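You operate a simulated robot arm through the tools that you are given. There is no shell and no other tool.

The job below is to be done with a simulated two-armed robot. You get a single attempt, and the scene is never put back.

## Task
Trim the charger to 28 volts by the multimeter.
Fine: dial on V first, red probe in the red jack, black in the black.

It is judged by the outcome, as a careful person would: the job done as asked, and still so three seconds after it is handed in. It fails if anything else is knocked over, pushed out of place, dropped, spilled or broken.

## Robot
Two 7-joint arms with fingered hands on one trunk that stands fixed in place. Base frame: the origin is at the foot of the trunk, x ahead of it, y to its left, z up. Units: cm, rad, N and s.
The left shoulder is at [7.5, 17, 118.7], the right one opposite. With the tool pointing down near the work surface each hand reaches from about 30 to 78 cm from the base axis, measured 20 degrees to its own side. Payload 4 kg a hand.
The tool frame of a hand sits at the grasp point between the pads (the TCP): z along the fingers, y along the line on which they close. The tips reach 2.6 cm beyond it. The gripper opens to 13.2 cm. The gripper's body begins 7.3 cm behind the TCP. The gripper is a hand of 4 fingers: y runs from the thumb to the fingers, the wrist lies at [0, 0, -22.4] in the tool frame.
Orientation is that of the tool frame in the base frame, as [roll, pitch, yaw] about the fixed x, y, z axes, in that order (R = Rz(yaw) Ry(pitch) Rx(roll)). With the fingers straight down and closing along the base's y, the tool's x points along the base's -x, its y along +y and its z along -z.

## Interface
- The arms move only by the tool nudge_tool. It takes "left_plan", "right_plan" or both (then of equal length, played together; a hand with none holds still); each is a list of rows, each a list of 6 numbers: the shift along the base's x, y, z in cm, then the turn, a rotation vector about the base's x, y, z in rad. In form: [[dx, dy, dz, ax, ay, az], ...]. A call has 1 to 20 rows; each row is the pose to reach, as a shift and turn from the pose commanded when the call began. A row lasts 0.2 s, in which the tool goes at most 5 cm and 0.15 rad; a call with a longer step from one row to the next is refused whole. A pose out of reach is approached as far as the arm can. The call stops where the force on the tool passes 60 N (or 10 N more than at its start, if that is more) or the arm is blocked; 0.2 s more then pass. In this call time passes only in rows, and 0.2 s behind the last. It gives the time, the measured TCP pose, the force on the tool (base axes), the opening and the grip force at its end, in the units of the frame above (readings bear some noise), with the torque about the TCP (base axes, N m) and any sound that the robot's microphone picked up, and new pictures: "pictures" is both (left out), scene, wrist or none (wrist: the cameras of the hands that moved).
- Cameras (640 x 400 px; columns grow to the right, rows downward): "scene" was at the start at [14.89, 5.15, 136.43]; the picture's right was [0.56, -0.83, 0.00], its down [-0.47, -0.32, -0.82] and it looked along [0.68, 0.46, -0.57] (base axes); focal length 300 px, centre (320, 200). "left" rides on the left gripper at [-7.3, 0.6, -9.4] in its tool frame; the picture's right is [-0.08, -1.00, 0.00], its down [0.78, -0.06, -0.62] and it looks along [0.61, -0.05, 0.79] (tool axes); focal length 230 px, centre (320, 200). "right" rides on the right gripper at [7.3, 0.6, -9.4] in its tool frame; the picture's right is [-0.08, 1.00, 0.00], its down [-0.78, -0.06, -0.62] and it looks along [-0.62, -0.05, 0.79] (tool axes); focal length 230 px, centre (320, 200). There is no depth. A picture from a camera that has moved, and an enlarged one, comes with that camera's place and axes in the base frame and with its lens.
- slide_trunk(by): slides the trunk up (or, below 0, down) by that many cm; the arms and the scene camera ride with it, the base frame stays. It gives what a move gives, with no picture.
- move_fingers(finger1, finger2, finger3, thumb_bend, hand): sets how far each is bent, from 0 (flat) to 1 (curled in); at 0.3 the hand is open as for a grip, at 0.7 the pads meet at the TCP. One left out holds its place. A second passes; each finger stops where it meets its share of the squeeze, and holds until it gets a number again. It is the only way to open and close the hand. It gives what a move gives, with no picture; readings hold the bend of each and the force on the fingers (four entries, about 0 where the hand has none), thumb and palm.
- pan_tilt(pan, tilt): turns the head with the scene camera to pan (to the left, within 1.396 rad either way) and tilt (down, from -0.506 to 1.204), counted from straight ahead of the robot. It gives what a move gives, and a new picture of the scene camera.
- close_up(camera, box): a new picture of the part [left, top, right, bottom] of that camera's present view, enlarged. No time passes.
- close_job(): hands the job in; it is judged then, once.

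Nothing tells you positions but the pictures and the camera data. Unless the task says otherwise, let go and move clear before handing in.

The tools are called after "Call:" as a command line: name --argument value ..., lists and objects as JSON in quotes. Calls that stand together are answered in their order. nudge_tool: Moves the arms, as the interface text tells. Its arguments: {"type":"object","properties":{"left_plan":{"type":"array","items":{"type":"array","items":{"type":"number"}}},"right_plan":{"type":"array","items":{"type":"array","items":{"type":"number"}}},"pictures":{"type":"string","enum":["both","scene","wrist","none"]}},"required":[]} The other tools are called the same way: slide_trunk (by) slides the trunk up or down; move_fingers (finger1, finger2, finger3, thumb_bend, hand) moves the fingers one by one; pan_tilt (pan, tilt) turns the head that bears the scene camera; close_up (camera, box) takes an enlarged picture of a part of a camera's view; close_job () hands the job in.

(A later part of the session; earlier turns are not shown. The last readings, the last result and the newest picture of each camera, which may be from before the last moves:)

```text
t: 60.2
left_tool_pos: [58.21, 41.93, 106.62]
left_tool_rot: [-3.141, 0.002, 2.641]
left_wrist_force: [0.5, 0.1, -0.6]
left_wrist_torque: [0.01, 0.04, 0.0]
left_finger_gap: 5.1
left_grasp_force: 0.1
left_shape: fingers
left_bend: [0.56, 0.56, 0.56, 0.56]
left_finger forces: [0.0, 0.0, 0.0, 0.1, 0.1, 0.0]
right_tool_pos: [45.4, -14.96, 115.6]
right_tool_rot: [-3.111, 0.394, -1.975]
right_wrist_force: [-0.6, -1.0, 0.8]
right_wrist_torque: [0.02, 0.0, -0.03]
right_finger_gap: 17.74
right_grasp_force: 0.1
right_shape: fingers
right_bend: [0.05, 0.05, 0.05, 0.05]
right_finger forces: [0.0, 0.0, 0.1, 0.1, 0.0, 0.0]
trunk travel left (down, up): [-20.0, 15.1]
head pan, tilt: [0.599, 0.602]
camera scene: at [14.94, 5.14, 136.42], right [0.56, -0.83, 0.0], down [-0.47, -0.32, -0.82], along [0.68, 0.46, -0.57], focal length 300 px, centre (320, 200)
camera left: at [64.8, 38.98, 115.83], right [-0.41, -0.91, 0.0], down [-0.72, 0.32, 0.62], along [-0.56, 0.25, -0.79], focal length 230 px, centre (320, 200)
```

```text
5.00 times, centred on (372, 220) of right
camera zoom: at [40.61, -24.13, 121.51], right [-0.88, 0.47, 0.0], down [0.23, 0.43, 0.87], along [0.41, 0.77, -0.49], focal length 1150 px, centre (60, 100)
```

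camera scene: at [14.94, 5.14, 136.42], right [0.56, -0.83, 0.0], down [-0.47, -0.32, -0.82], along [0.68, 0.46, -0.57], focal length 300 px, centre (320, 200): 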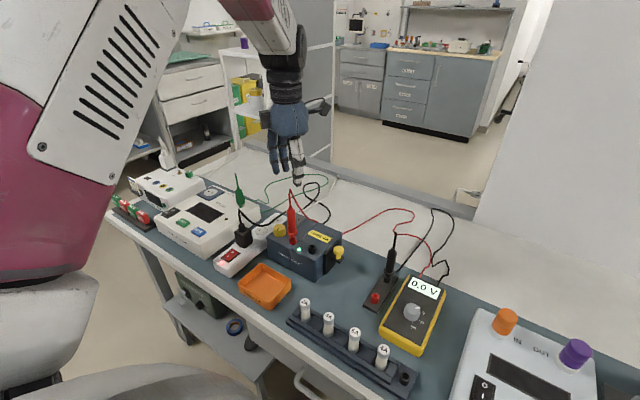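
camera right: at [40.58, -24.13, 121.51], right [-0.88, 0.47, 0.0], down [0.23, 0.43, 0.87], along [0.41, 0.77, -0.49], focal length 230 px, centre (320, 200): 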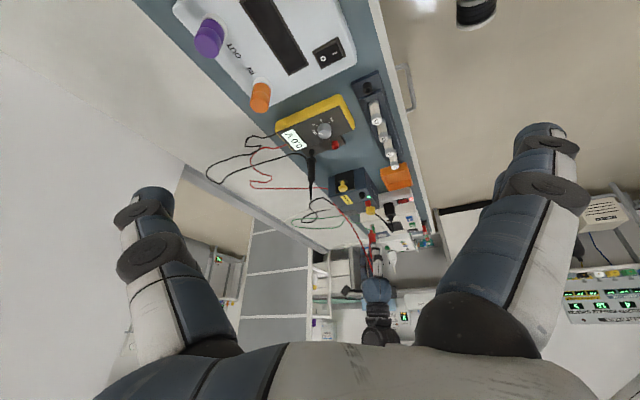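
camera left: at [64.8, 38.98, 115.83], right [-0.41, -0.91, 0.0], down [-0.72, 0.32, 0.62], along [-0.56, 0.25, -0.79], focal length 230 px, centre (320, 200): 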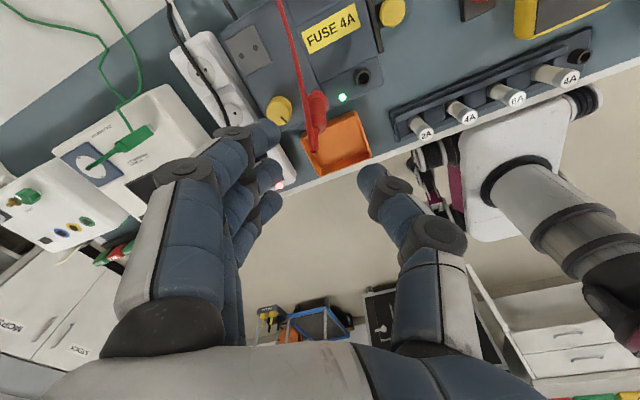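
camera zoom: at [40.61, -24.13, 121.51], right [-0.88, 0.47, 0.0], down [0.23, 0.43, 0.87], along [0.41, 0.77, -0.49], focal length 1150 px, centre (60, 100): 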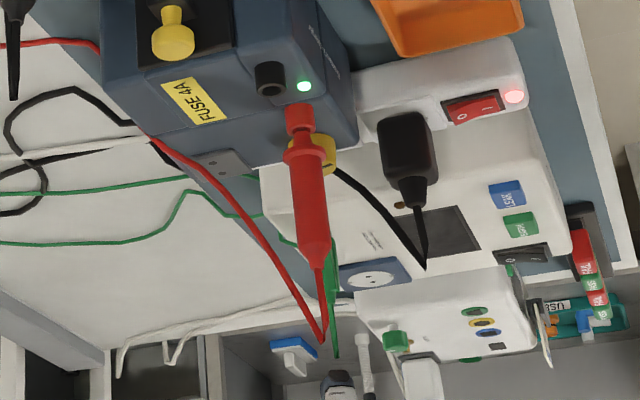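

The red probe is seated cleanly in the red jack. Next is the black probe at about (66.3,19.6). I'll take it with yaw ≈ -1.5 so that, at the black jack, the narrow side of the hand faces the red probe.

Call:
nudge_tool --left_plan '[[1, -3, 0, 0, 0, -0.12], [2, -6, 0, 0, 0, -0.25], [3, -9, 0, 0, 0, -0.38], [4, -12, 0, 0, 0, -0.5], [5, -15, -0.5, 0, 0, -0.63], [6, -18, -1, 0, 0, -0.76], [7.2, -20.5, -1.5, 0, 0, -0.88], [8.1, -22.4, -2, 0, 0, -1.0], [8.1, -22.4, -2, 0, 0, -1.0]]' --pictures "both"

Call:
close_up --camera "left" --box '[230, 40, 410, 200]'

Call:
close_up --camera "scene" --box '[350, 180, 450, 310]'

```text
t: 62.2
left_tool_pos: [66.02, 19.71, 104.57]
left_tool_rot: [3.142, 0.0, 1.64]
left_wrist_force: [0.3, 0.6, 0.0]
left_wrist_torque: [-0.02, 0.01, -0.02]
left_finger_gap: 5.14
left_grasp_force: 0.1
left_shape: fingers
left_bend: [0.56, 0.56, 0.56, 0.56]
left_finger forces: [0.0, 0.1, 0.0, 0.1, 0.1, 0.0]
right_tool_pos: [45.4, -15.02, 115.68]
right_tool_rot: [-3.109, 0.395, -1.972]
right_wrist_force: [-0.5, -0.1, 0.0]
right_wrist_torque: [0.01, 0.03, 0.01]
right_finger_gap: 17.73
right_grasp_force: 0.1
right_shape: fingers
right_bend: [0.05, 0.05, 0.05, 0.05]
right_finger forces: [0.1, 0.0, 0.0, 0.0, 0.0, 0.0]
trunk travel left (down, up): [-20.0, 15.1]
head pan, tilt: [0.599, 0.602]
camera scene: at [14.87, 5.16, 136.44], right [0.56, -0.83, 0.0], down [-0.47, -0.32, -0.82], along [0.68, 0.46, -0.57], focal length 300 px, centre (320, 200)
camera left: at [67.18, 12.53, 113.9], right [-0.99, -0.15, 0.0], down [-0.12, 0.78, 0.62], along [-0.09, 0.61, -0.79], focal length 230 px, centre (320, 200)
```

scene: 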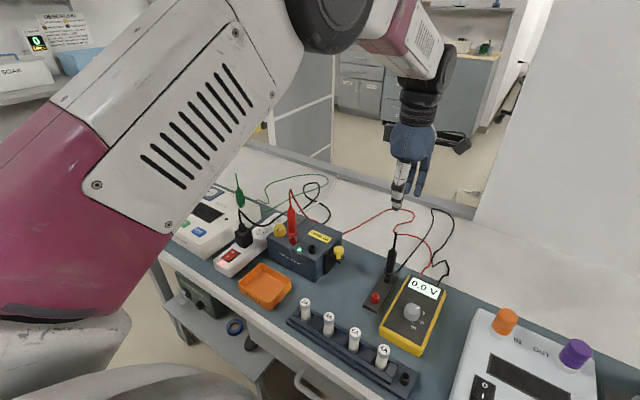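
left: 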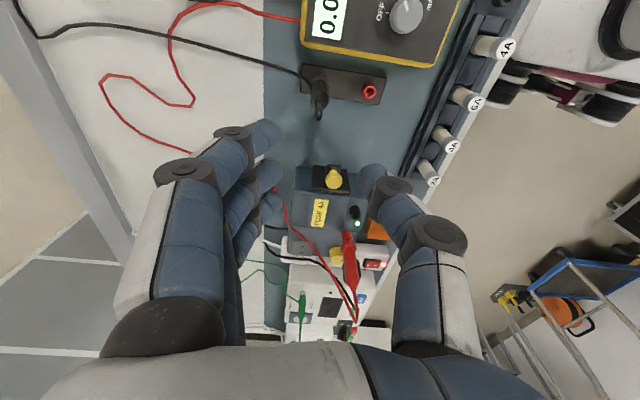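

```text
2.50 times, centred on (320, 120) of left
camera zoom: at [67.18, 12.53, 113.9], right [-0.99, -0.15, 0.0], down [-0.12, 0.78, 0.62], along [-0.09, 0.61, -0.79], focal length 575 px, centre (320, 400)
```

zoom: 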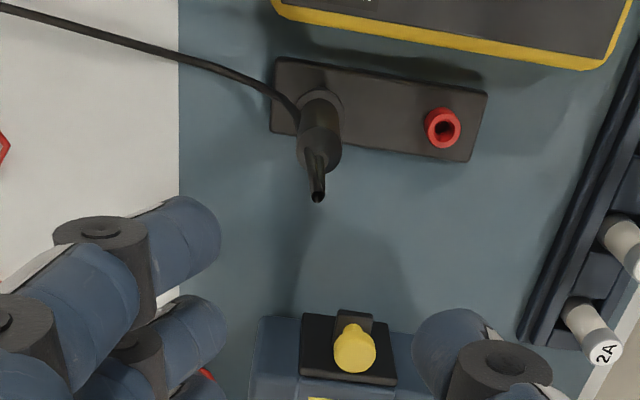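

```text
3.08 times, centred on (400, 245) of scene
camera zoom: at [14.87, 5.16, 136.44], right [0.56, -0.83, 0.0], down [-0.47, -0.32, -0.82], along [0.68, 0.46, -0.57], focal length 922 px, centre (74, 62)
```

zoom: 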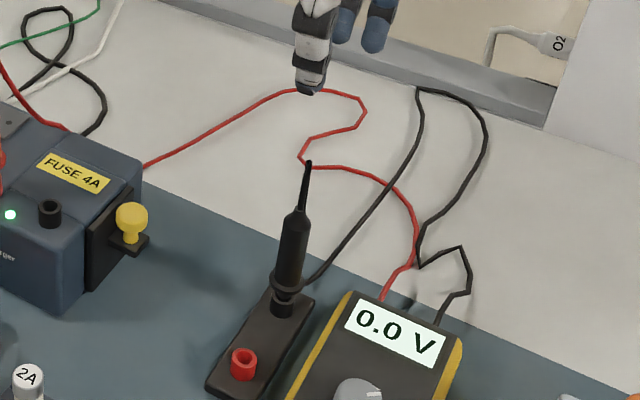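

The black probe's top is at about (66.2,19.6). I descend over it with the open fingers along x, stopping a little high to verify.

Call:
nudge_tool --left_plan '[[0.1, -0.1, -2.5, 0, 0, 0], [0.15, -0.15, -5, 0, 0, 0], [0.15, -0.15, -7.5, 0, 0, 0], [0.15, -0.15, -10, 0, 0, 0], [0.15, -0.15, -12, 0, 0, 0], [0.15, -0.15, -14, 0, 0, 0], [0.15, -0.15, -15.5, 0, 0, 0], [0.15, -0.15, -17, 0, 0, 0], [0.15, -0.15, -17, 0, 0, 0]]' --pictures "none"

Call:
close_up --camera "left" --box '[180, 40, 460, 340]'

Call:
close_up --camera "scene" --box '[340, 180, 450, 310]'

Call:
close_up --camera "right" --box '[260, 80, 380, 240]'

```text
t: 64.2
left_tool_pos: [66.34, 19.49, 87.57]
left_tool_rot: [-3.14, 0.001, 1.64]
left_wrist_force: [-0.8, -1.1, 0.1]
left_wrist_torque: [-0.01, 0.01, -0.02]
left_finger_gap: 5.14
left_grasp_force: 0.1
left_shape: fingers
left_bend: [0.56, 0.56, 0.56, 0.56]
left_finger forces: [0.0, 0.1, 0.0, 0.1, 0.0, 0.0]
right_tool_pos: [45.29, -15.07, 115.83]
right_tool_rot: [-3.11, 0.394, -1.973]
right_wrist_force: [0.5, -0.6, 0.0]
right_wrist_torque: [0.0, 0.01, -0.01]
right_finger_gap: 17.71
right_grasp_force: 0.0
right_shape: fingers
right_bend: [0.05, 0.05, 0.05, 0.05]
right_finger forces: [0.1, 0.0, 0.0, 0.0, 0.0, 0.0]
trunk travel left (down, up): [-20.0, 15.1]
head pan, tilt: [0.599, 0.602]
```

```text
1.33 times, centred on (320, 190) of left
camera zoom: at [67.33, 12.4, 96.81], right [-0.99, -0.15, 0.0], down [-0.12, 0.78, 0.62], along [-0.09, 0.61, -0.79], focal length 307 px, centre (320, 213)
```

zoom: 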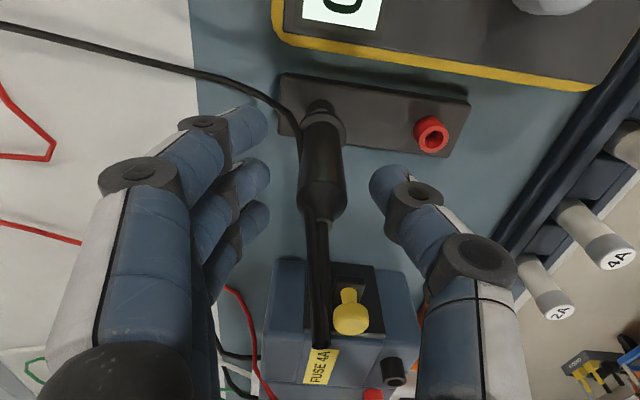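

```text
3.08 times, centred on (395, 245) of scene
camera zoom: at [14.87, 5.15, 136.44], right [0.56, -0.83, 0.0], down [-0.47, -0.32, -0.82], along [0.68, 0.46, -0.57], focal length 922 px, centre (89, 62)
```

zoom: 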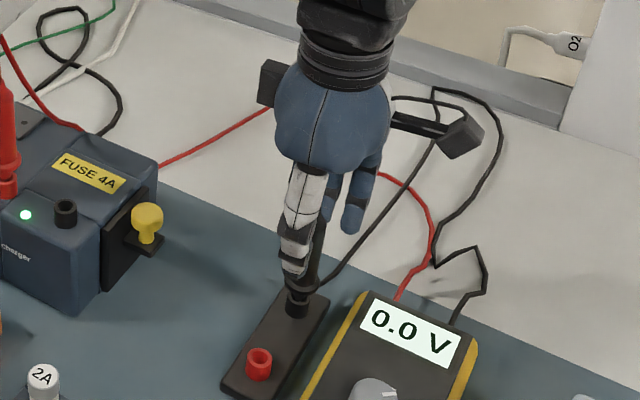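

```text
2.50 times, centred on (320, 160) of right
camera zoom: at [40.54, -24.12, 121.55], right [-0.88, 0.47, 0.0], down [0.23, 0.43, 0.87], along [0.41, 0.77, -0.49], focal length 575 px, centre (320, 300)
```

zoom: 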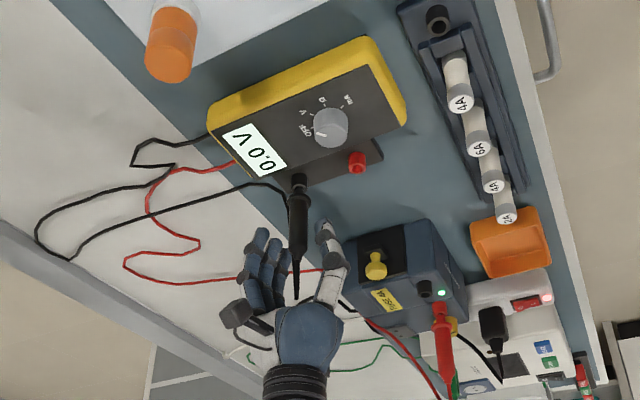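

The black probe is centred between the thumb and middle finger. I lower 0.9 cm and grip it.

Call:
nudge_tool --left_plan '[[0, 0, -0.5, 0, 0, 0], [0, 0, -0.95, 0, 0, 0], [0, 0, -0.95, 0, 0, 0]]' --pictures "none"

Call:
move_fingers --hand "left" --finger2 0.73 --thumb_bend 0.73

Call:
close_up --camera "left" --box '[180, 40, 460, 340]'

Call:
close_up --camera "right" --box '[280, 120, 350, 220]'

```text
t: 65.0
left_tool_pos: [66.27, 19.51, 86.51]
left_tool_rot: [3.141, -0.001, 1.641]
left_wrist_force: [0.6, -0.2, 0.5]
left_wrist_torque: [-0.04, -0.02, 0.03]
left_finger_gap: 5.16
left_grasp_force: 0.3
left_shape: fingers
left_bend: [0.56, 0.56, 0.56, 0.56]
left_finger forces: [0.0, 0.1, 0.1, 0.0, 0.1, 0.0]
right_tool_pos: [45.35, -15.04, 115.68]
right_tool_rot: [-3.11, 0.394, -1.973]
right_wrist_force: [-0.2, 1.0, 0.3]
right_wrist_torque: [0.01, -0.01, 0.02]
right_finger_gap: 17.74
right_grasp_force: 0.1
right_shape: fingers
right_bend: [0.05, 0.05, 0.05, 0.05]
right_finger forces: [0.1, 0.1, 0.0, 0.1, 0.0, 0.0]
trunk travel left (down, up): [-20.0, 15.1]
head pan, tilt: [0.599, 0.602]
```

```text
t: 66.0
left_tool_pos: [66.27, 19.54, 86.52]
left_tool_rot: [3.139, -0.001, 1.64]
left_wrist_force: [-0.3, -0.6, 1.2]
left_wrist_torque: [0.0, 0.0, -0.01]
left_finger_gap: 3.67
left_grasp_force: 8.9
left_shape: fingers
left_bend: [0.56, 0.68, 0.56, 0.69]
left_finger forces: [0.1, 8.6, 0.1, 0.0, 8.6, 0.0]
right_tool_pos: [45.36, -15.03, 115.69]
right_tool_rot: [-3.112, 0.394, -1.972]
right_wrist_force: [0.6, 0.3, -0.4]
right_wrist_torque: [-0.04, -0.02, -0.02]
right_finger_gap: 17.74
right_grasp_force: 0.0
right_shape: fingers
right_bend: [0.05, 0.05, 0.05, 0.05]
right_finger forces: [0.0, 0.0, 0.0, 0.0, 0.0, 0.0]
trunk travel left (down, up): [-20.0, 15.1]
head pan, tilt: [0.599, 0.602]
```

```text
1.33 times, centred on (320, 190) of left
camera zoom: at [67.36, 12.32, 95.84], right [-0.99, -0.15, 0.0], down [-0.12, 0.78, 0.62], along [-0.09, 0.61, -0.79], focal length 307 px, centre (320, 213)
```

zoom: 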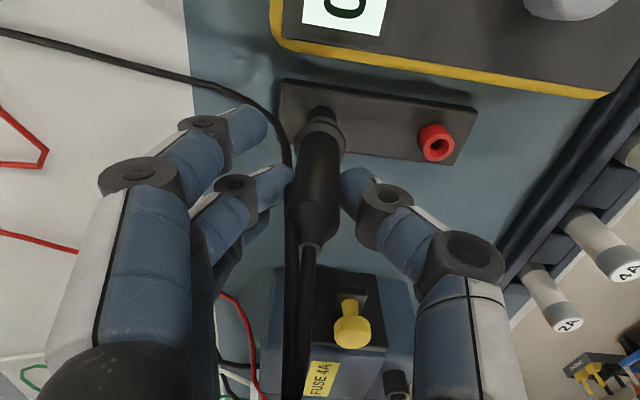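

```text
4.00 times, centred on (315, 170) of right
camera zoom: at [40.56, -24.11, 121.55], right [-0.88, 0.47, 0.0], down [0.23, 0.43, 0.87], along [0.41, 0.77, -0.49], focal length 920 px, centre (340, 320)
```

zoom: 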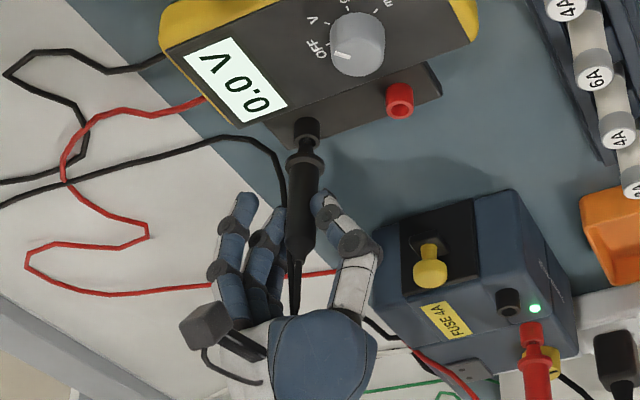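

Gripped at 8.6 N. I lift the black probe straight up.

Call:
nudge_tool --left_plan '[[0, 0, 0.5, 0, 0, 0], [0, 0, 1, 0, 0, 0], [0, 0, 2, 0, 0, 0], [0, 0, 3, 0, 0, 0], [0, 0, 5, 0, 0, 0], [0, 0, 7, 0, 0, 0], [0, 0, 9, 0, 0, 0], [0, 0, 11, 0, 0, 0], [0, 0, 13, 0, 0, 0], [0, 0, 15, 0, 0, 0], [0, 0, 16.5, 0, 0, 0], [0, 0, 16.5, 0, 0, 0]]' --pictures "both"

Call:
close_up --camera "left" --box '[230, 60, 410, 340]'

Call:
close_up --camera "right" --box '[280, 120, 350, 220]'

Call:
close_up --camera "scene" --box '[360, 130, 450, 250]'

```text
t: 68.6
left_tool_pos: [66.07, 19.58, 103.17]
left_tool_rot: [3.141, 0.0, 1.641]
left_wrist_force: [0.0, -0.3, 0.3]
left_wrist_torque: [-0.04, -0.01, 0.01]
left_finger_gap: 3.68
left_grasp_force: 8.0
left_shape: fingers
left_bend: [0.56, 0.68, 0.56, 0.69]
left_finger forces: [0.0, 8.2, 0.0, 0.1, 8.1, 0.1]
right_tool_pos: [45.42, -15.02, 115.67]
right_tool_rot: [-3.11, 0.395, -1.974]
right_wrist_force: [-0.2, 0.3, -0.2]
right_wrist_torque: [0.02, -0.01, 0.01]
right_finger_gap: 17.74
right_grasp_force: 0.1
right_shape: fingers
right_bend: [0.05, 0.05, 0.05, 0.05]
right_finger forces: [0.0, 0.1, 0.1, 0.0, 0.0, 0.0]
trunk travel left (down, up): [-20.0, 15.1]
head pan, tilt: [0.599, 0.602]
camera scene: at [14.91, 5.16, 136.43], right [0.56, -0.83, 0.0], down [-0.47, -0.32, -0.82], along [0.68, 0.46, -0.57], focal length 300 px, centre (320, 200)
camera left: at [67.21, 12.36, 112.38], right [-0.99, -0.15, 0.0], down [-0.12, 0.78, 0.62], along [-0.09, 0.61, -0.79], focal length 230 px, centre (320, 200)
```

scene: 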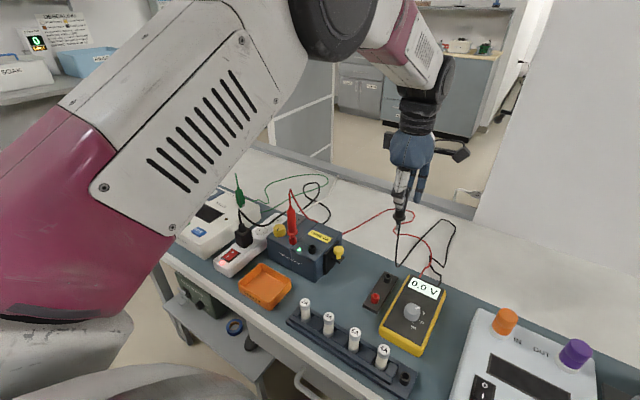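
left: 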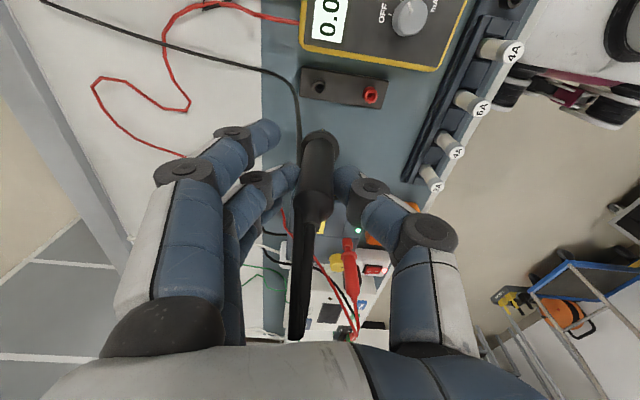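

```text
1.43 times, centred on (320, 200) of left
camera zoom: at [67.21, 12.36, 112.38], right [-0.99, -0.15, 0.0], down [-0.12, 0.78, 0.62], along [-0.09, 0.61, -0.79], focal length 329 px, centre (320, 200)
```

zoom: 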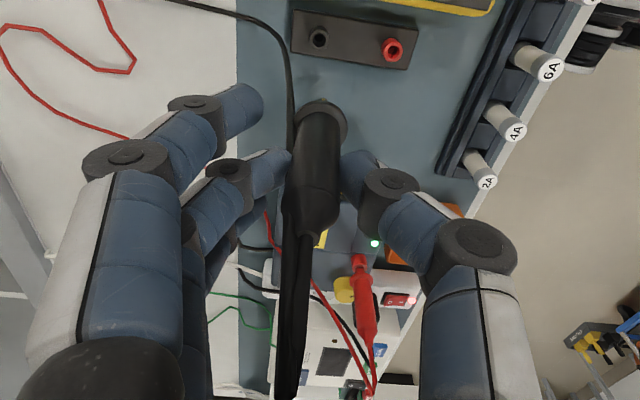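

```text
4.00 times, centred on (315, 170) of right
camera zoom: at [40.58, -24.11, 121.53], right [-0.88, 0.47, 0.0], down [0.23, 0.43, 0.87], along [0.41, 0.77, -0.49], focal length 920 px, centre (340, 320)
```

zoom: 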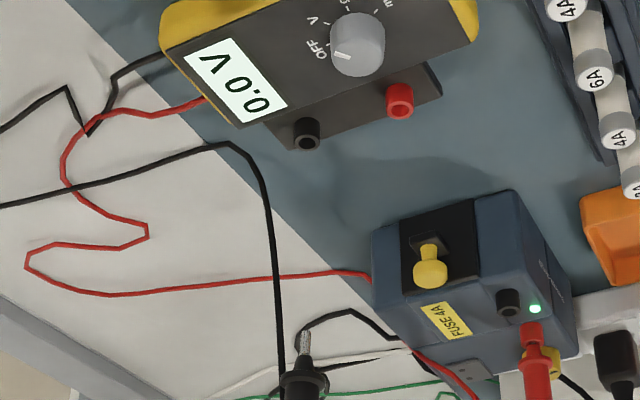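

```text
3.33 times, centred on (405, 190) of scene
camera zoom: at [14.91, 5.16, 136.43], right [0.56, -0.83, 0.0], down [-0.47, -0.32, -0.82], along [0.68, 0.46, -0.57], focal length 999 px, centre (37, 233)
```

zoom: 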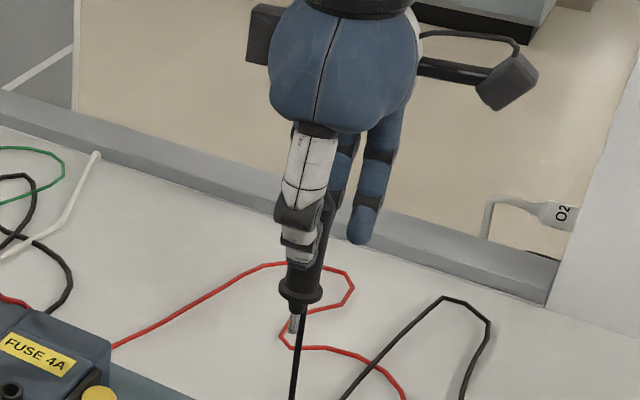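

The black probe is held well. I carry it over the black jack at about (58,36.8), staying above the red probe, then measure the pin offset.

Call:
nudge_tool --left_plan '[[-1.2, 2.5, 0.3, 0, 0, 0], [-2.4, 5, 0.6, 0, 0, 0], [-3.6, 7.5, 0.8, 0, 0, 0], [-4.8, 10, 0.8, 0, 0, 0], [-6, 12.5, 0.8, 0, 0, 0], [-7, 14.8, 0.8, 0, 0, 0], [-7.8, 16.5, 0.8, 0, 0, 0], [-8, 17, 0.8, 0, 0, 0], [-8, 17, 0.8, 0, 0, 0]]' --pictures "both"

Call:
close_up --camera "scene" --box '[285, 180, 345, 260]'

Call:
close_up --camera "right" --box '[350, 185, 390, 240]'

Call:
close_up --camera "left" --box '[240, 60, 400, 230]'

```text
t: 70.6
left_tool_pos: [58.21, 36.51, 103.8]
left_tool_rot: [3.141, 0.0, 1.642]
left_wrist_force: [0.0, 0.7, -0.6]
left_wrist_torque: [0.02, -0.01, 0.0]
left_finger_gap: 3.62
left_grasp_force: 7.8
left_shape: fingers
left_bend: [0.56, 0.68, 0.56, 0.69]
left_finger forces: [0.0, 8.1, 0.0, 0.0, 8.2, 0.1]
right_tool_pos: [45.36, -15.09, 115.73]
right_tool_rot: [-3.109, 0.393, -1.972]
right_wrist_force: [-0.3, 0.6, -0.4]
right_wrist_torque: [-0.04, 0.02, -0.01]
right_finger_gap: 17.73
right_grasp_force: 0.0
right_shape: fingers
right_bend: [0.05, 0.05, 0.05, 0.05]
right_finger forces: [0.0, 0.1, 0.0, 0.0, 0.0, 0.0]
trunk travel left (down, up): [-20.0, 15.1]
head pan, tilt: [0.599, 0.602]
camera scene: at [14.89, 5.16, 136.43], right [0.56, -0.83, 0.0], down [-0.47, -0.32, -0.82], along [0.68, 0.46, -0.57], focal length 300 px, centre (320, 200)
camera left: at [59.25, 29.28, 112.97], right [-0.99, -0.15, 0.0], down [-0.12, 0.78, 0.62], along [-0.09, 0.61, -0.79], focal length 230 px, centre (320, 200)
```

scene: 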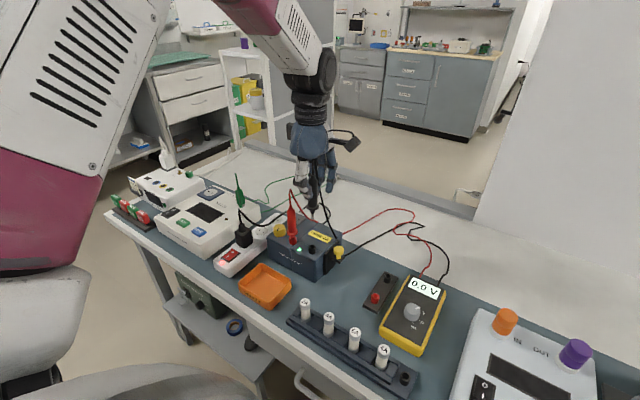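
left: 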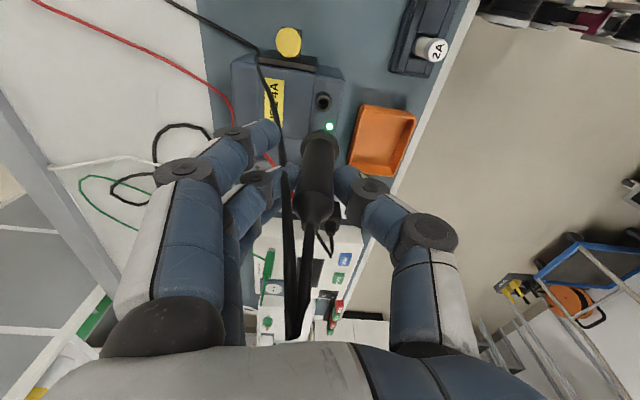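

```text
5.00 times, centred on (315, 220) of scene
camera zoom: at [14.89, 5.16, 136.43], right [0.56, -0.83, 0.0], down [-0.47, -0.32, -0.82], along [0.68, 0.46, -0.57], focal length 1499 px, centre (345, 100)
```

zoom: 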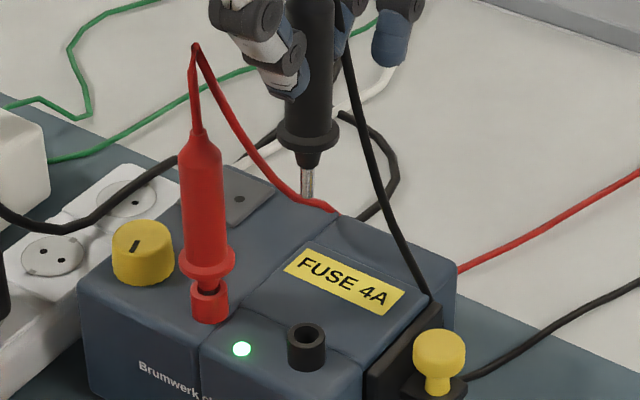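

```text
7.27 times, centred on (370, 212) of right
camera zoom: at [40.57, -24.1, 121.54], right [-0.88, 0.47, 0.0], down [0.23, 0.43, 0.87], along [0.41, 0.77, -0.49], focal length 1673 px, centre (-44, 109)
```

zoom: 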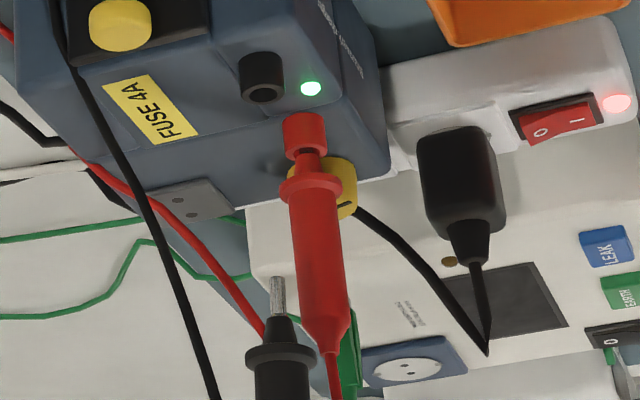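

```text
2.35 times, centred on (320, 145) of left
camera zoom: at [59.25, 29.28, 112.97], right [-0.99, -0.15, 0.0], down [-0.12, 0.78, 0.62], along [-0.09, 0.61, -0.79], focal length 541 px, centre (320, 329)
```

zoom: 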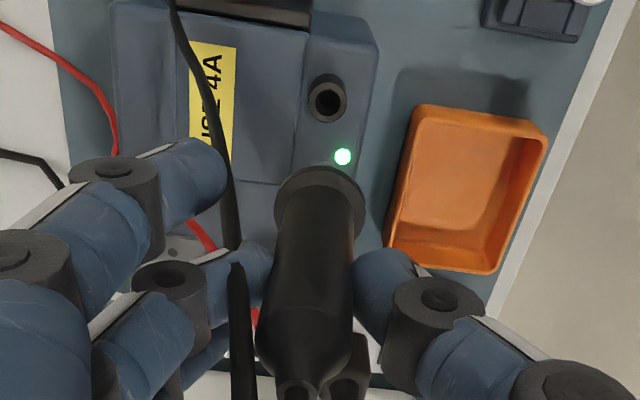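

The pin is (0.25, 0) from the jack axis and leans slightly in x. I add a small tilt correction about y, shift x to compensate, and lower to just above the black jack.

Call:
nudge_tool --left_plan '[[-0.2, 0, -1, 0, -0.015, 0], [-0.53, 0, -2, 0, -0.03, 0], [-0.53, 0, -3.5, 0, -0.03, 0], [-0.53, 0, -5, 0, -0.03, 0], [-0.53, 0, -6.5, 0, -0.03, 0], [-0.53, 0, -7.5, 0, -0.03, 0], [-0.53, 0, -7.5, 0, -0.03, 0]]' --pictures "none"

Call:
close_up --camera "scene" --box '[285, 190, 335, 250]'

Call:
close_up --camera "right" --box '[357, 190, 387, 235]'

Call:
close_up --camera "left" --box '[240, 60, 400, 230]'

```text
t: 72.2
left_tool_pos: [57.79, 36.55, 96.23]
left_tool_rot: [3.111, 0.003, 1.641]
left_wrist_force: [-1.0, 0.1, -0.6]
left_wrist_torque: [-0.01, 0.01, -0.02]
left_finger_gap: 3.65
left_grasp_force: 7.7
left_shape: fingers
left_bend: [0.56, 0.68, 0.56, 0.69]
left_finger forces: [0.0, 8.1, 0.1, 0.0, 8.1, 0.1]
right_tool_pos: [45.34, -15.1, 115.62]
right_tool_rot: [-3.11, 0.394, -1.972]
right_wrist_force: [-0.3, 0.0, 0.3]
right_wrist_torque: [0.01, 0.01, -0.01]
right_finger_gap: 17.73
right_grasp_force: 0.1
right_shape: fingers
right_bend: [0.05, 0.05, 0.05, 0.05]
right_finger forces: [0.1, 0.0, 0.1, 0.0, 0.0, 0.0]
trunk travel left (down, up): [-20.0, 15.1]
head pan, tilt: [0.599, 0.602]
```

```text
6.67 times, centred on (310, 220) of scene
camera zoom: at [14.89, 5.15, 136.44], right [0.56, -0.83, 0.0], down [-0.47, -0.32, -0.82], along [0.68, 0.46, -0.57], focal length 1999 px, centre (387, 67)
```

zoom: 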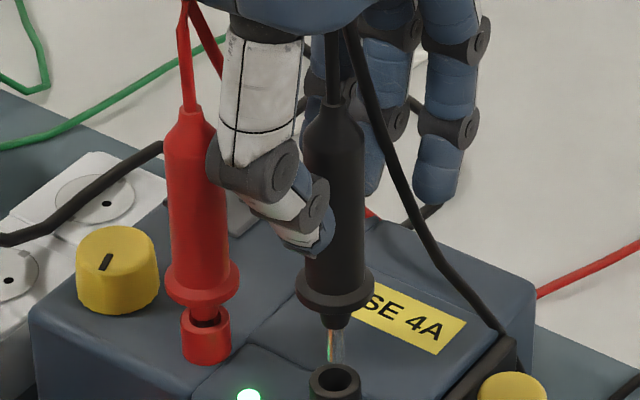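

```text
8.89 times, centred on (372, 212) of right
camera zoom: at [40.56, -24.12, 121.54], right [-0.88, 0.47, 0.0], down [0.23, 0.43, 0.87], along [0.41, 0.77, -0.49], focal length 2045 px, centre (-142, 89)
```

zoom: 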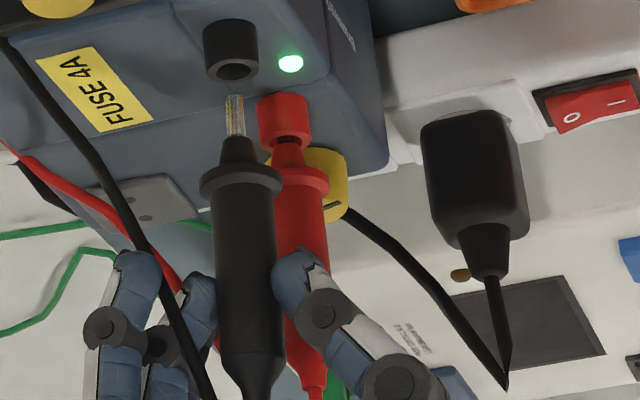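

```text
2.35 times, centred on (320, 145) of left
camera zoom: at [58.58, 29.36, 105.55], right [-0.99, -0.15, -0.03], down [-0.13, 0.78, 0.61], along [-0.07, 0.61, -0.79], focal length 541 px, centre (320, 329)
```

zoom: 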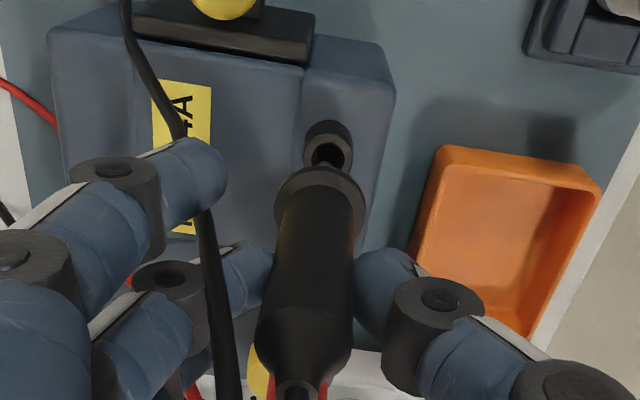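

The black pin is over the black jack in both views. I lower it slowly into the hole.

Call:
nudge_tool --left_plan '[[0, 0, -0.25, 0, 0, 0], [0, 0, -0.5, 0, 0, 0], [0, 0, -0.75, 0, 0, 0], [0, 0, -1.0, 0, 0, 0], [0, 0, -1.3, 0, 0, 0], [0, 0, -1.3, 0, 0, 0]]' --pictures "none"

Call:
close_up --camera "scene" --box '[290, 205, 340, 265]'

Call:
close_up --camera "right" --box '[357, 185, 387, 230]'

```text
t: 73.6
left_tool_pos: [57.58, 36.46, 95.01]
left_tool_rot: [3.111, 0.002, 1.64]
left_wrist_force: [0.3, 0.7, -0.7]
left_wrist_torque: [0.03, 0.0, 0.01]
left_finger_gap: 3.68
left_grasp_force: 8.1
left_shape: fingers
left_bend: [0.56, 0.68, 0.56, 0.69]
left_finger forces: [0.1, 8.1, 0.0, 0.0, 8.1, 0.1]
right_tool_pos: [45.41, -14.94, 115.71]
right_tool_rot: [-3.111, 0.394, -1.973]
right_wrist_force: [-0.5, 0.4, -0.1]
right_wrist_torque: [0.0, 0.02, -0.01]
right_finger_gap: 17.72
right_grasp_force: 0.1
right_shape: fingers
right_bend: [0.05, 0.05, 0.05, 0.05]
right_finger forces: [0.1, 0.0, 0.0, 0.0, 0.1, 0.1]
trunk travel left (down, up): [-20.0, 15.1]
head pan, tilt: [0.599, 0.602]
```

```text
6.67 times, centred on (315, 235) of scene
camera zoom: at [14.9, 5.15, 136.43], right [0.56, -0.83, 0.0], down [-0.47, -0.32, -0.82], along [0.68, 0.46, -0.57], focal length 1999 px, centre (353, -33)
```

zoom: 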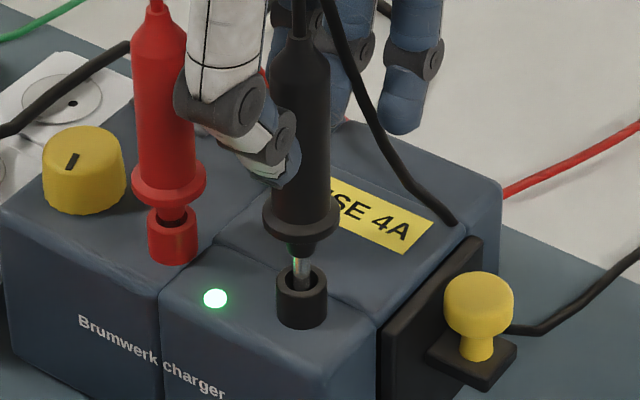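

```text
8.89 times, centred on (372, 208) of right
camera zoom: at [40.57, -24.11, 121.53], right [-0.88, 0.47, 0.0], down [0.23, 0.43, 0.87], along [0.41, 0.77, -0.49], focal length 2045 px, centre (-142, 133)
```

zoom: 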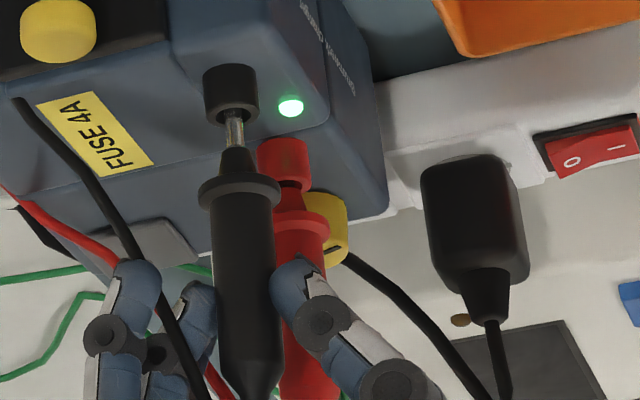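

The tip is inside the black jack and there's no side force. I continue down until it seats.

Call:
nudge_tool --left_plan '[[0, 0, -0.25, 0, 0, 0], [0, 0, -0.5, 0, 0, 0], [0, 0, -0.75, 0, 0, 0], [0, 0, -1.0, 0, 0, 0], [0, 0, -1.2, 0, 0, 0], [0, 0, -1.2, 0, 0, 0]]' --pictures "none"

Call:
close_up --camera "scene" --box '[290, 205, 340, 265]'

Call:
close_up --camera "right" --box '[357, 185, 387, 230]'

Call:
close_up --camera "scene" --box '[390, 265, 450, 320]'

```text
t: 75.0
left_tool_pos: [57.65, 36.48, 93.94]
left_tool_rot: [3.113, 0.001, 1.64]
left_wrist_force: [-0.9, 0.4, -0.6]
left_wrist_torque: [-0.01, 0.03, 0.0]
left_finger_gap: 3.64
left_grasp_force: 8.7
left_shape: fingers
left_bend: [0.56, 0.68, 0.56, 0.69]
left_finger forces: [0.0, 8.8, 0.0, 0.1, 8.7, 0.0]
right_tool_pos: [45.31, -14.91, 115.64]
right_tool_rot: [-3.11, 0.393, -1.974]
right_wrist_force: [-0.1, -0.3, 0.4]
right_wrist_torque: [0.04, -0.01, -0.01]
right_finger_gap: 17.75
right_grasp_force: 0.0
right_shape: fingers
right_bend: [0.05, 0.05, 0.05, 0.05]
right_finger forces: [0.0, 0.0, 0.0, 0.0, 0.0, 0.0]
trunk travel left (down, up): [-20.0, 15.1]
head pan, tilt: [0.599, 0.602]
```

```text
6.67 times, centred on (315, 235) of scene
camera zoom: at [14.9, 5.15, 136.43], right [0.56, -0.83, 0.0], down [-0.47, -0.32, -0.82], along [0.68, 0.46, -0.57], focal length 1999 px, centre (353, -33)
```

zoom: 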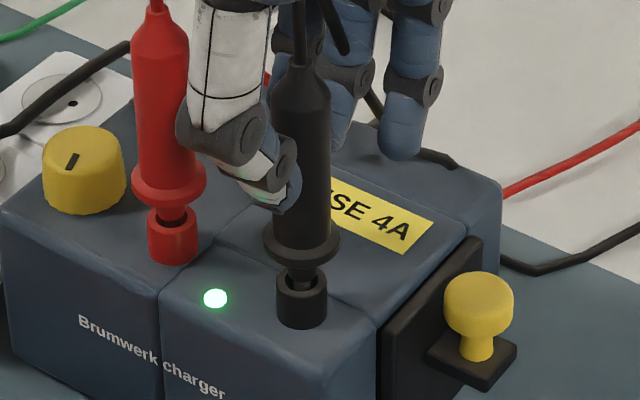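

```text
8.89 times, centred on (372, 208) of right
camera zoom: at [40.57, -24.11, 121.54], right [-0.88, 0.47, 0.0], down [0.23, 0.43, 0.87], along [0.41, 0.77, -0.49], focal length 2045 px, centre (-142, 133)
```

zoom: 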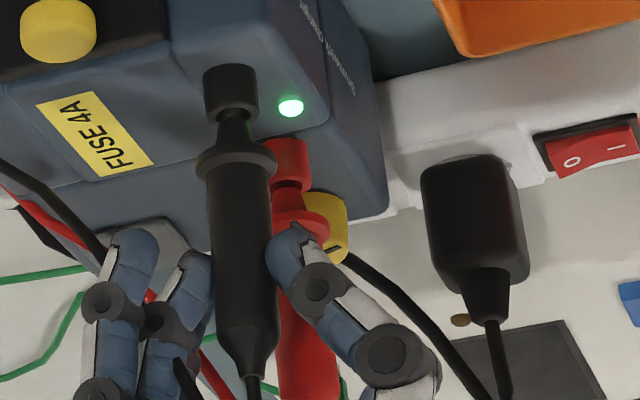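

```text
7.27 times, centred on (420, 292) of scene
camera zoom: at [14.9, 5.15, 136.43], right [0.56, -0.83, 0.0], down [-0.47, -0.32, -0.82], along [0.68, 0.46, -0.57], focal length 2180 px, centre (-407, -473)
```

zoom: 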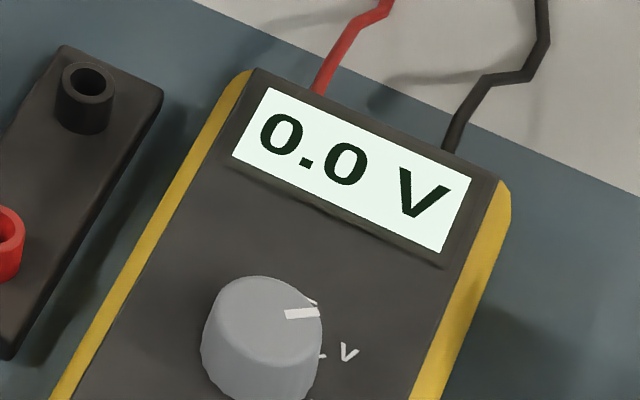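

The meter still reads 0.0 V and I have not felt the stop yet, so I press a little deeper.

Call:
nudge_tool --left_plan '[[0, 0, -0.2, 0, 0, 0], [0, 0, -0.4, 0, 0, 0], [0, 0, -0.5, 0, 0, 0], [0, 0, -0.5, 0, 0, 0]]' --pictures "none"

Call:
close_up --camera "scene" --box '[290, 205, 340, 265]'

Call:
close_up --camera "scene" --box '[390, 265, 450, 320]'

```text
t: 76.0
left_tool_pos: [57.5, 36.53, 93.67]
left_tool_rot: [3.108, 0.001, 1.642]
left_wrist_force: [-4.1, 1.1, 15.5]
left_wrist_torque: [0.05, 0.02, 0.02]
left_finger_gap: 3.67
left_grasp_force: 12.3
left_shape: fingers
left_bend: [0.56, 0.7, 0.56, 0.69]
left_finger forces: [0.1, 10.6, 0.0, 0.1, 13.9, 0.0]
right_tool_pos: [45.22, -15.0, 115.71]
right_tool_rot: [-3.108, 0.393, -1.974]
right_wrist_force: [-0.3, -0.6, 0.0]
right_wrist_torque: [0.02, 0.0, 0.02]
right_finger_gap: 17.78
right_grasp_force: 0.1
right_shape: fingers
right_bend: [0.05, 0.05, 0.05, 0.05]
right_finger forces: [0.0, 0.1, 0.1, 0.1, 0.0, 0.0]
trunk travel left (down, up): [-20.0, 15.1]
head pan, tilt: [0.599, 0.602]
```

```text
6.67 times, centred on (315, 235) of scene
camera zoom: at [14.7, 5.08, 136.48], right [0.56, -0.83, 0.0], down [-0.47, -0.32, -0.82], along [0.68, 0.46, -0.57], focal length 1999 px, centre (353, -33)
```

zoom: 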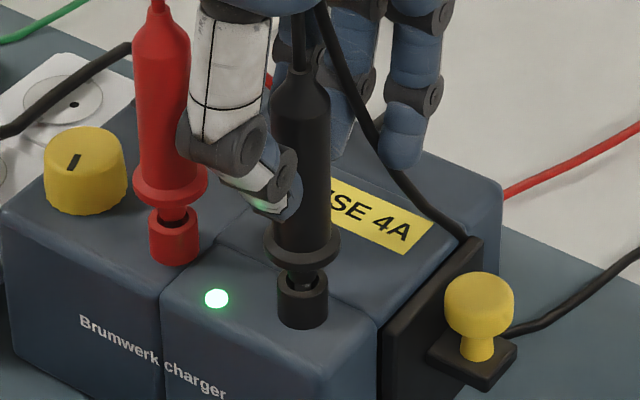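

```text
7.27 times, centred on (420, 292) of scene
camera zoom: at [14.7, 5.08, 136.48], right [0.56, -0.83, 0.0], down [-0.47, -0.32, -0.82], along [0.68, 0.46, -0.57], focal length 2180 px, centre (-407, -473)
```

zoom: 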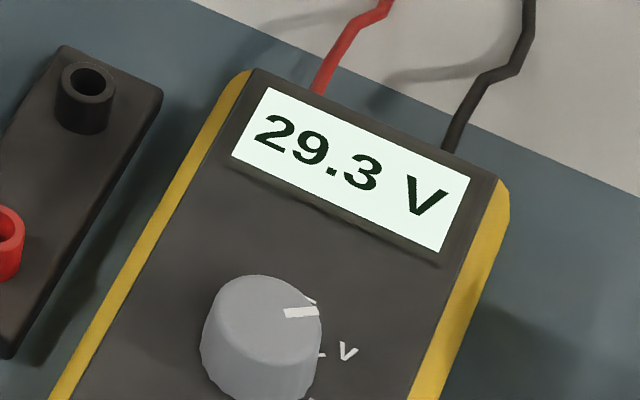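

The meter now reads 29.3 V, so both probes are connected. I ease the pressure, release the black probe and rise clear, watching that the reading holds.

Call:
nudge_tool --left_plan '[[0, 0, 0.15, 0, 0, 0], [0.05, 0, 0.25, 0, 0, 0]]' --pictures "none"

Call:
move_fingers --hand "left" --finger2 0.56 --thumb_bend 0.56

Call:
close_up --camera "scene" --box '[280, 160, 350, 255]'

Call:
close_up --camera "scene" --box '[390, 265, 450, 320]'

Call:
close_up --camera "right" --box '[342, 180, 402, 260]'

```text
t: 76.6
left_tool_pos: [57.61, 36.42, 93.65]
left_tool_rot: [3.112, 0.003, 1.64]
left_wrist_force: [-4.1, -0.1, 6.8]
left_wrist_torque: [0.02, 0.02, 0.01]
left_finger_gap: 3.67
left_grasp_force: 10.3
left_shape: fingers
left_bend: [0.56, 0.7, 0.56, 0.69]
left_finger forces: [0.1, 8.7, 0.0, 0.0, 12.4, 0.1]
right_tool_pos: [45.33, -15.07, 115.57]
right_tool_rot: [-3.109, 0.396, -1.971]
right_wrist_force: [0.1, 0.0, 0.6]
right_wrist_torque: [0.0, -0.02, 0.01]
right_finger_gap: 17.73
right_grasp_force: 0.1
right_shape: fingers
right_bend: [0.05, 0.05, 0.05, 0.05]
right_finger forces: [0.0, 0.0, 0.1, 0.0, 0.0, 0.0]
trunk travel left (down, up): [-20.0, 15.1]
head pan, tilt: [0.599, 0.602]
```

```text
t: 77.6
left_tool_pos: [57.81, 36.46, 93.63]
left_tool_rot: [3.112, 0.002, 1.641]
left_wrist_force: [0.0, -0.3, -0.4]
left_wrist_torque: [-0.01, 0.01, -0.05]
left_finger_gap: 5.13
left_grasp_force: 0.0
left_shape: fingers
left_bend: [0.56, 0.56, 0.56, 0.56]
left_finger forces: [0.0, 0.1, 0.1, 0.0, 0.0, 0.0]
right_tool_pos: [45.32, -14.92, 115.62]
right_tool_rot: [-3.111, 0.394, -1.975]
right_wrist_force: [-0.2, -0.8, -0.1]
right_wrist_torque: [0.02, 0.01, 0.03]
right_finger_gap: 17.71
right_grasp_force: 0.0
right_shape: fingers
right_bend: [0.05, 0.05, 0.05, 0.05]
right_finger forces: [0.0, 0.1, 0.1, 0.0, 0.0, 0.0]
trunk travel left (down, up): [-20.0, 15.1]
head pan, tilt: [0.599, 0.602]
```

```text
4.21 times, centred on (315, 208) of scene
camera zoom: at [14.9, 5.15, 136.43], right [0.56, -0.83, 0.0], down [-0.47, -0.32, -0.82], along [0.68, 0.46, -0.57], focal length 1262 px, centre (341, 168)
```

zoom: 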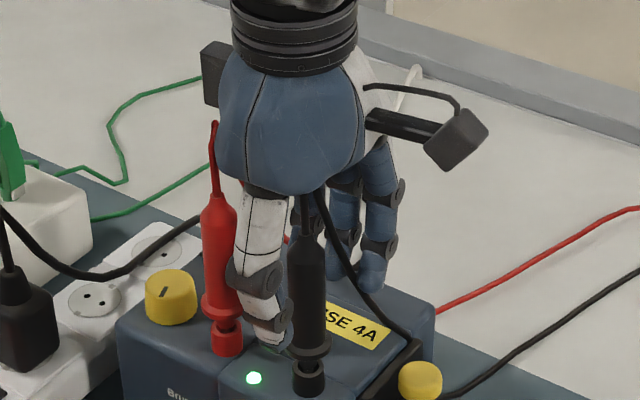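

```text
7.27 times, centred on (420, 292) of scene
camera zoom: at [14.9, 5.15, 136.43], right [0.56, -0.83, 0.0], down [-0.47, -0.32, -0.82], along [0.68, 0.46, -0.57], focal length 2180 px, centre (-407, -473)
```

zoom: 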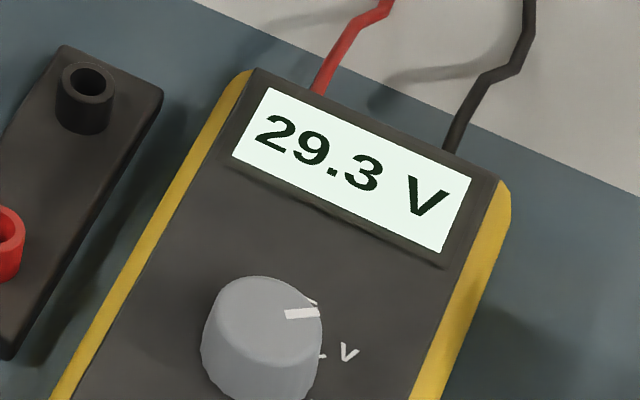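

```text
5.00 times, centred on (372, 220) of right
camera zoom: at [40.57, -24.11, 121.54], right [-0.88, 0.47, 0.0], down [0.23, 0.43, 0.87], along [0.41, 0.77, -0.49], focal length 1150 px, centre (60, 100)
```

zoom: 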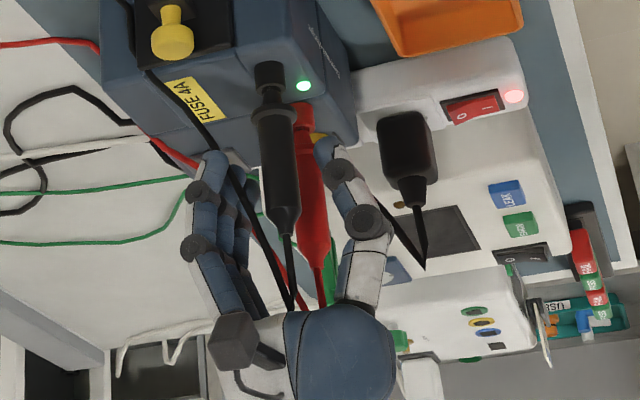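

The reading holds at 29.3 V with the black probe released. I rise straight up, clear of both probes.

Call:
nudge_tool --left_plan '[[0, 0, 1, 0, 0, 0], [0, 0, 2.5, 0, 0, 0], [0, 0, 4.5, 0, 0, 0], [0, 0, 7, 0, 0, 0], [0, 0, 10, 0, 0, 0], [0, 0, 13, 0, 0, 0], [0, 0, 15, 0, 0.03, 0], [0, 0, 15, 0, 0.03, 0]]' --pictures "both"

Call:
close_up --camera "scene" --box '[250, 170, 350, 270]'

Call:
close_up --camera "scene" --box '[390, 265, 450, 320]'

Call:
close_up --camera "right" --box '[342, 180, 402, 260]'

```text
t: 79.4
left_tool_pos: [57.71, 36.57, 108.66]
left_tool_rot: [3.141, 0.0, 1.641]
left_wrist_force: [-0.6, 0.2, -0.2]
left_wrist_torque: [0.01, -0.02, -0.01]
left_finger_gap: 5.14
left_grasp_force: 0.0
left_shape: fingers
left_bend: [0.56, 0.56, 0.56, 0.56]
left_finger forces: [0.0, 0.0, 0.0, 0.0, 0.0, 0.1]
right_tool_pos: [45.3, -14.93, 115.72]
right_tool_rot: [-3.11, 0.395, -1.972]
right_wrist_force: [-0.1, -0.3, 0.6]
right_wrist_torque: [0.03, 0.01, -0.04]
right_finger_gap: 17.74
right_grasp_force: 0.0
right_shape: fingers
right_bend: [0.05, 0.05, 0.05, 0.05]
right_finger forces: [0.0, 0.0, 0.1, 0.0, 0.0, 0.1]
trunk travel left (down, up): [-20.0, 15.1]
head pan, tilt: [0.599, 0.602]
camera scene: at [14.89, 5.16, 136.43], right [0.56, -0.83, 0.0], down [-0.47, -0.32, -0.82], along [0.68, 0.46, -0.57], focal length 300 px, centre (320, 200)
camera left: at [58.82, 29.41, 117.99], right [-0.99, -0.15, 0.0], down [-0.12, 0.78, 0.62], along [-0.09, 0.61, -0.79], focal length 230 px, centre (320, 200)
```

scene: 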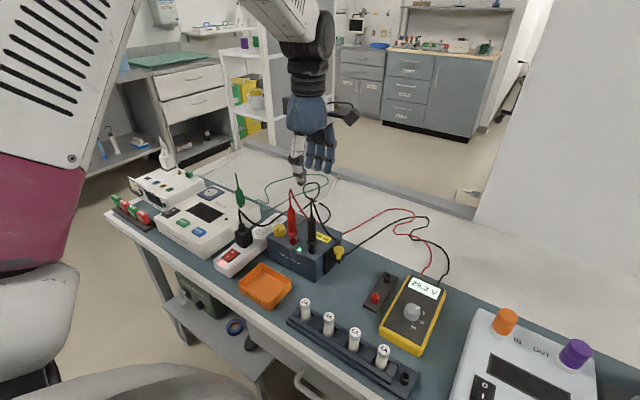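
left: 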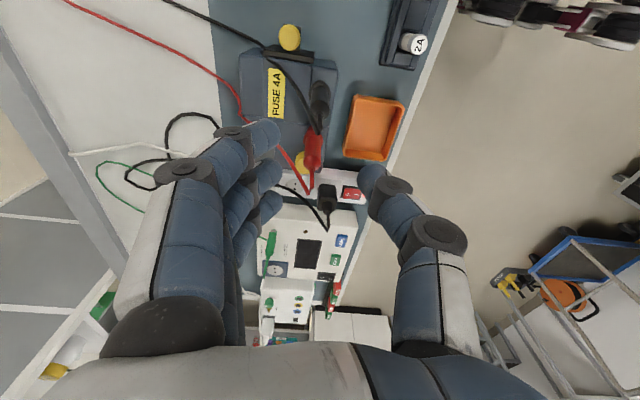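

```text
4.00 times, centred on (300, 220) of scene
camera zoom: at [14.89, 5.16, 136.43], right [0.56, -0.83, 0.0], down [-0.47, -0.32, -0.82], along [0.68, 0.46, -0.57], focal length 1199 px, centre (400, 120)
```

zoom: 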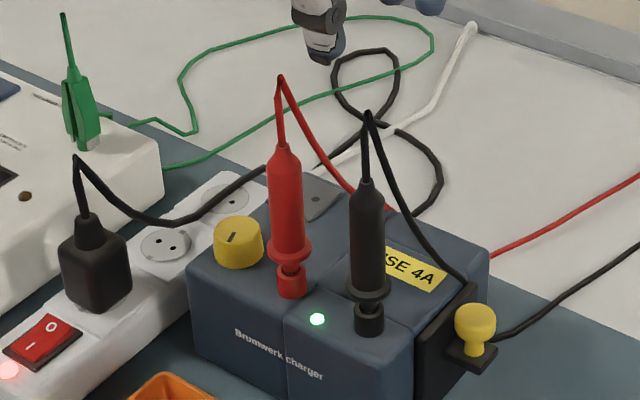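

```text
7.27 times, centred on (420, 292) of scene
camera zoom: at [14.89, 5.16, 136.43], right [0.56, -0.83, 0.0], down [-0.47, -0.32, -0.82], along [0.68, 0.46, -0.57], focal length 2180 px, centre (-407, -473)
```

zoom: 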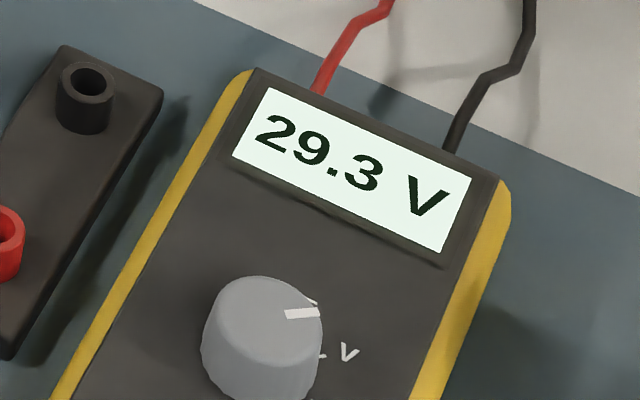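

```text
5.00 times, centred on (372, 220) of right
camera zoom: at [40.57, -24.11, 121.53], right [-0.88, 0.47, 0.0], down [0.23, 0.43, 0.87], along [0.41, 0.77, -0.49], focal length 1150 px, centre (60, 100)
```

zoom: 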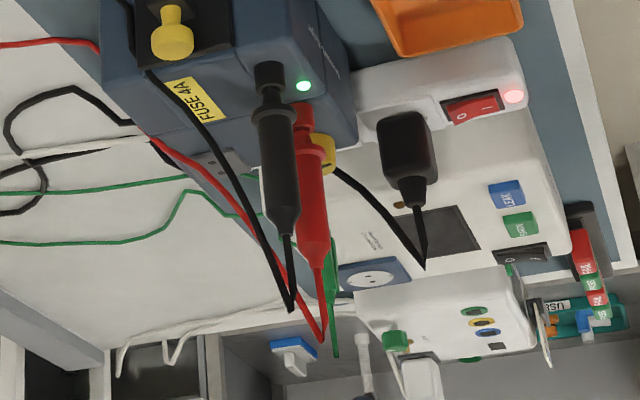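

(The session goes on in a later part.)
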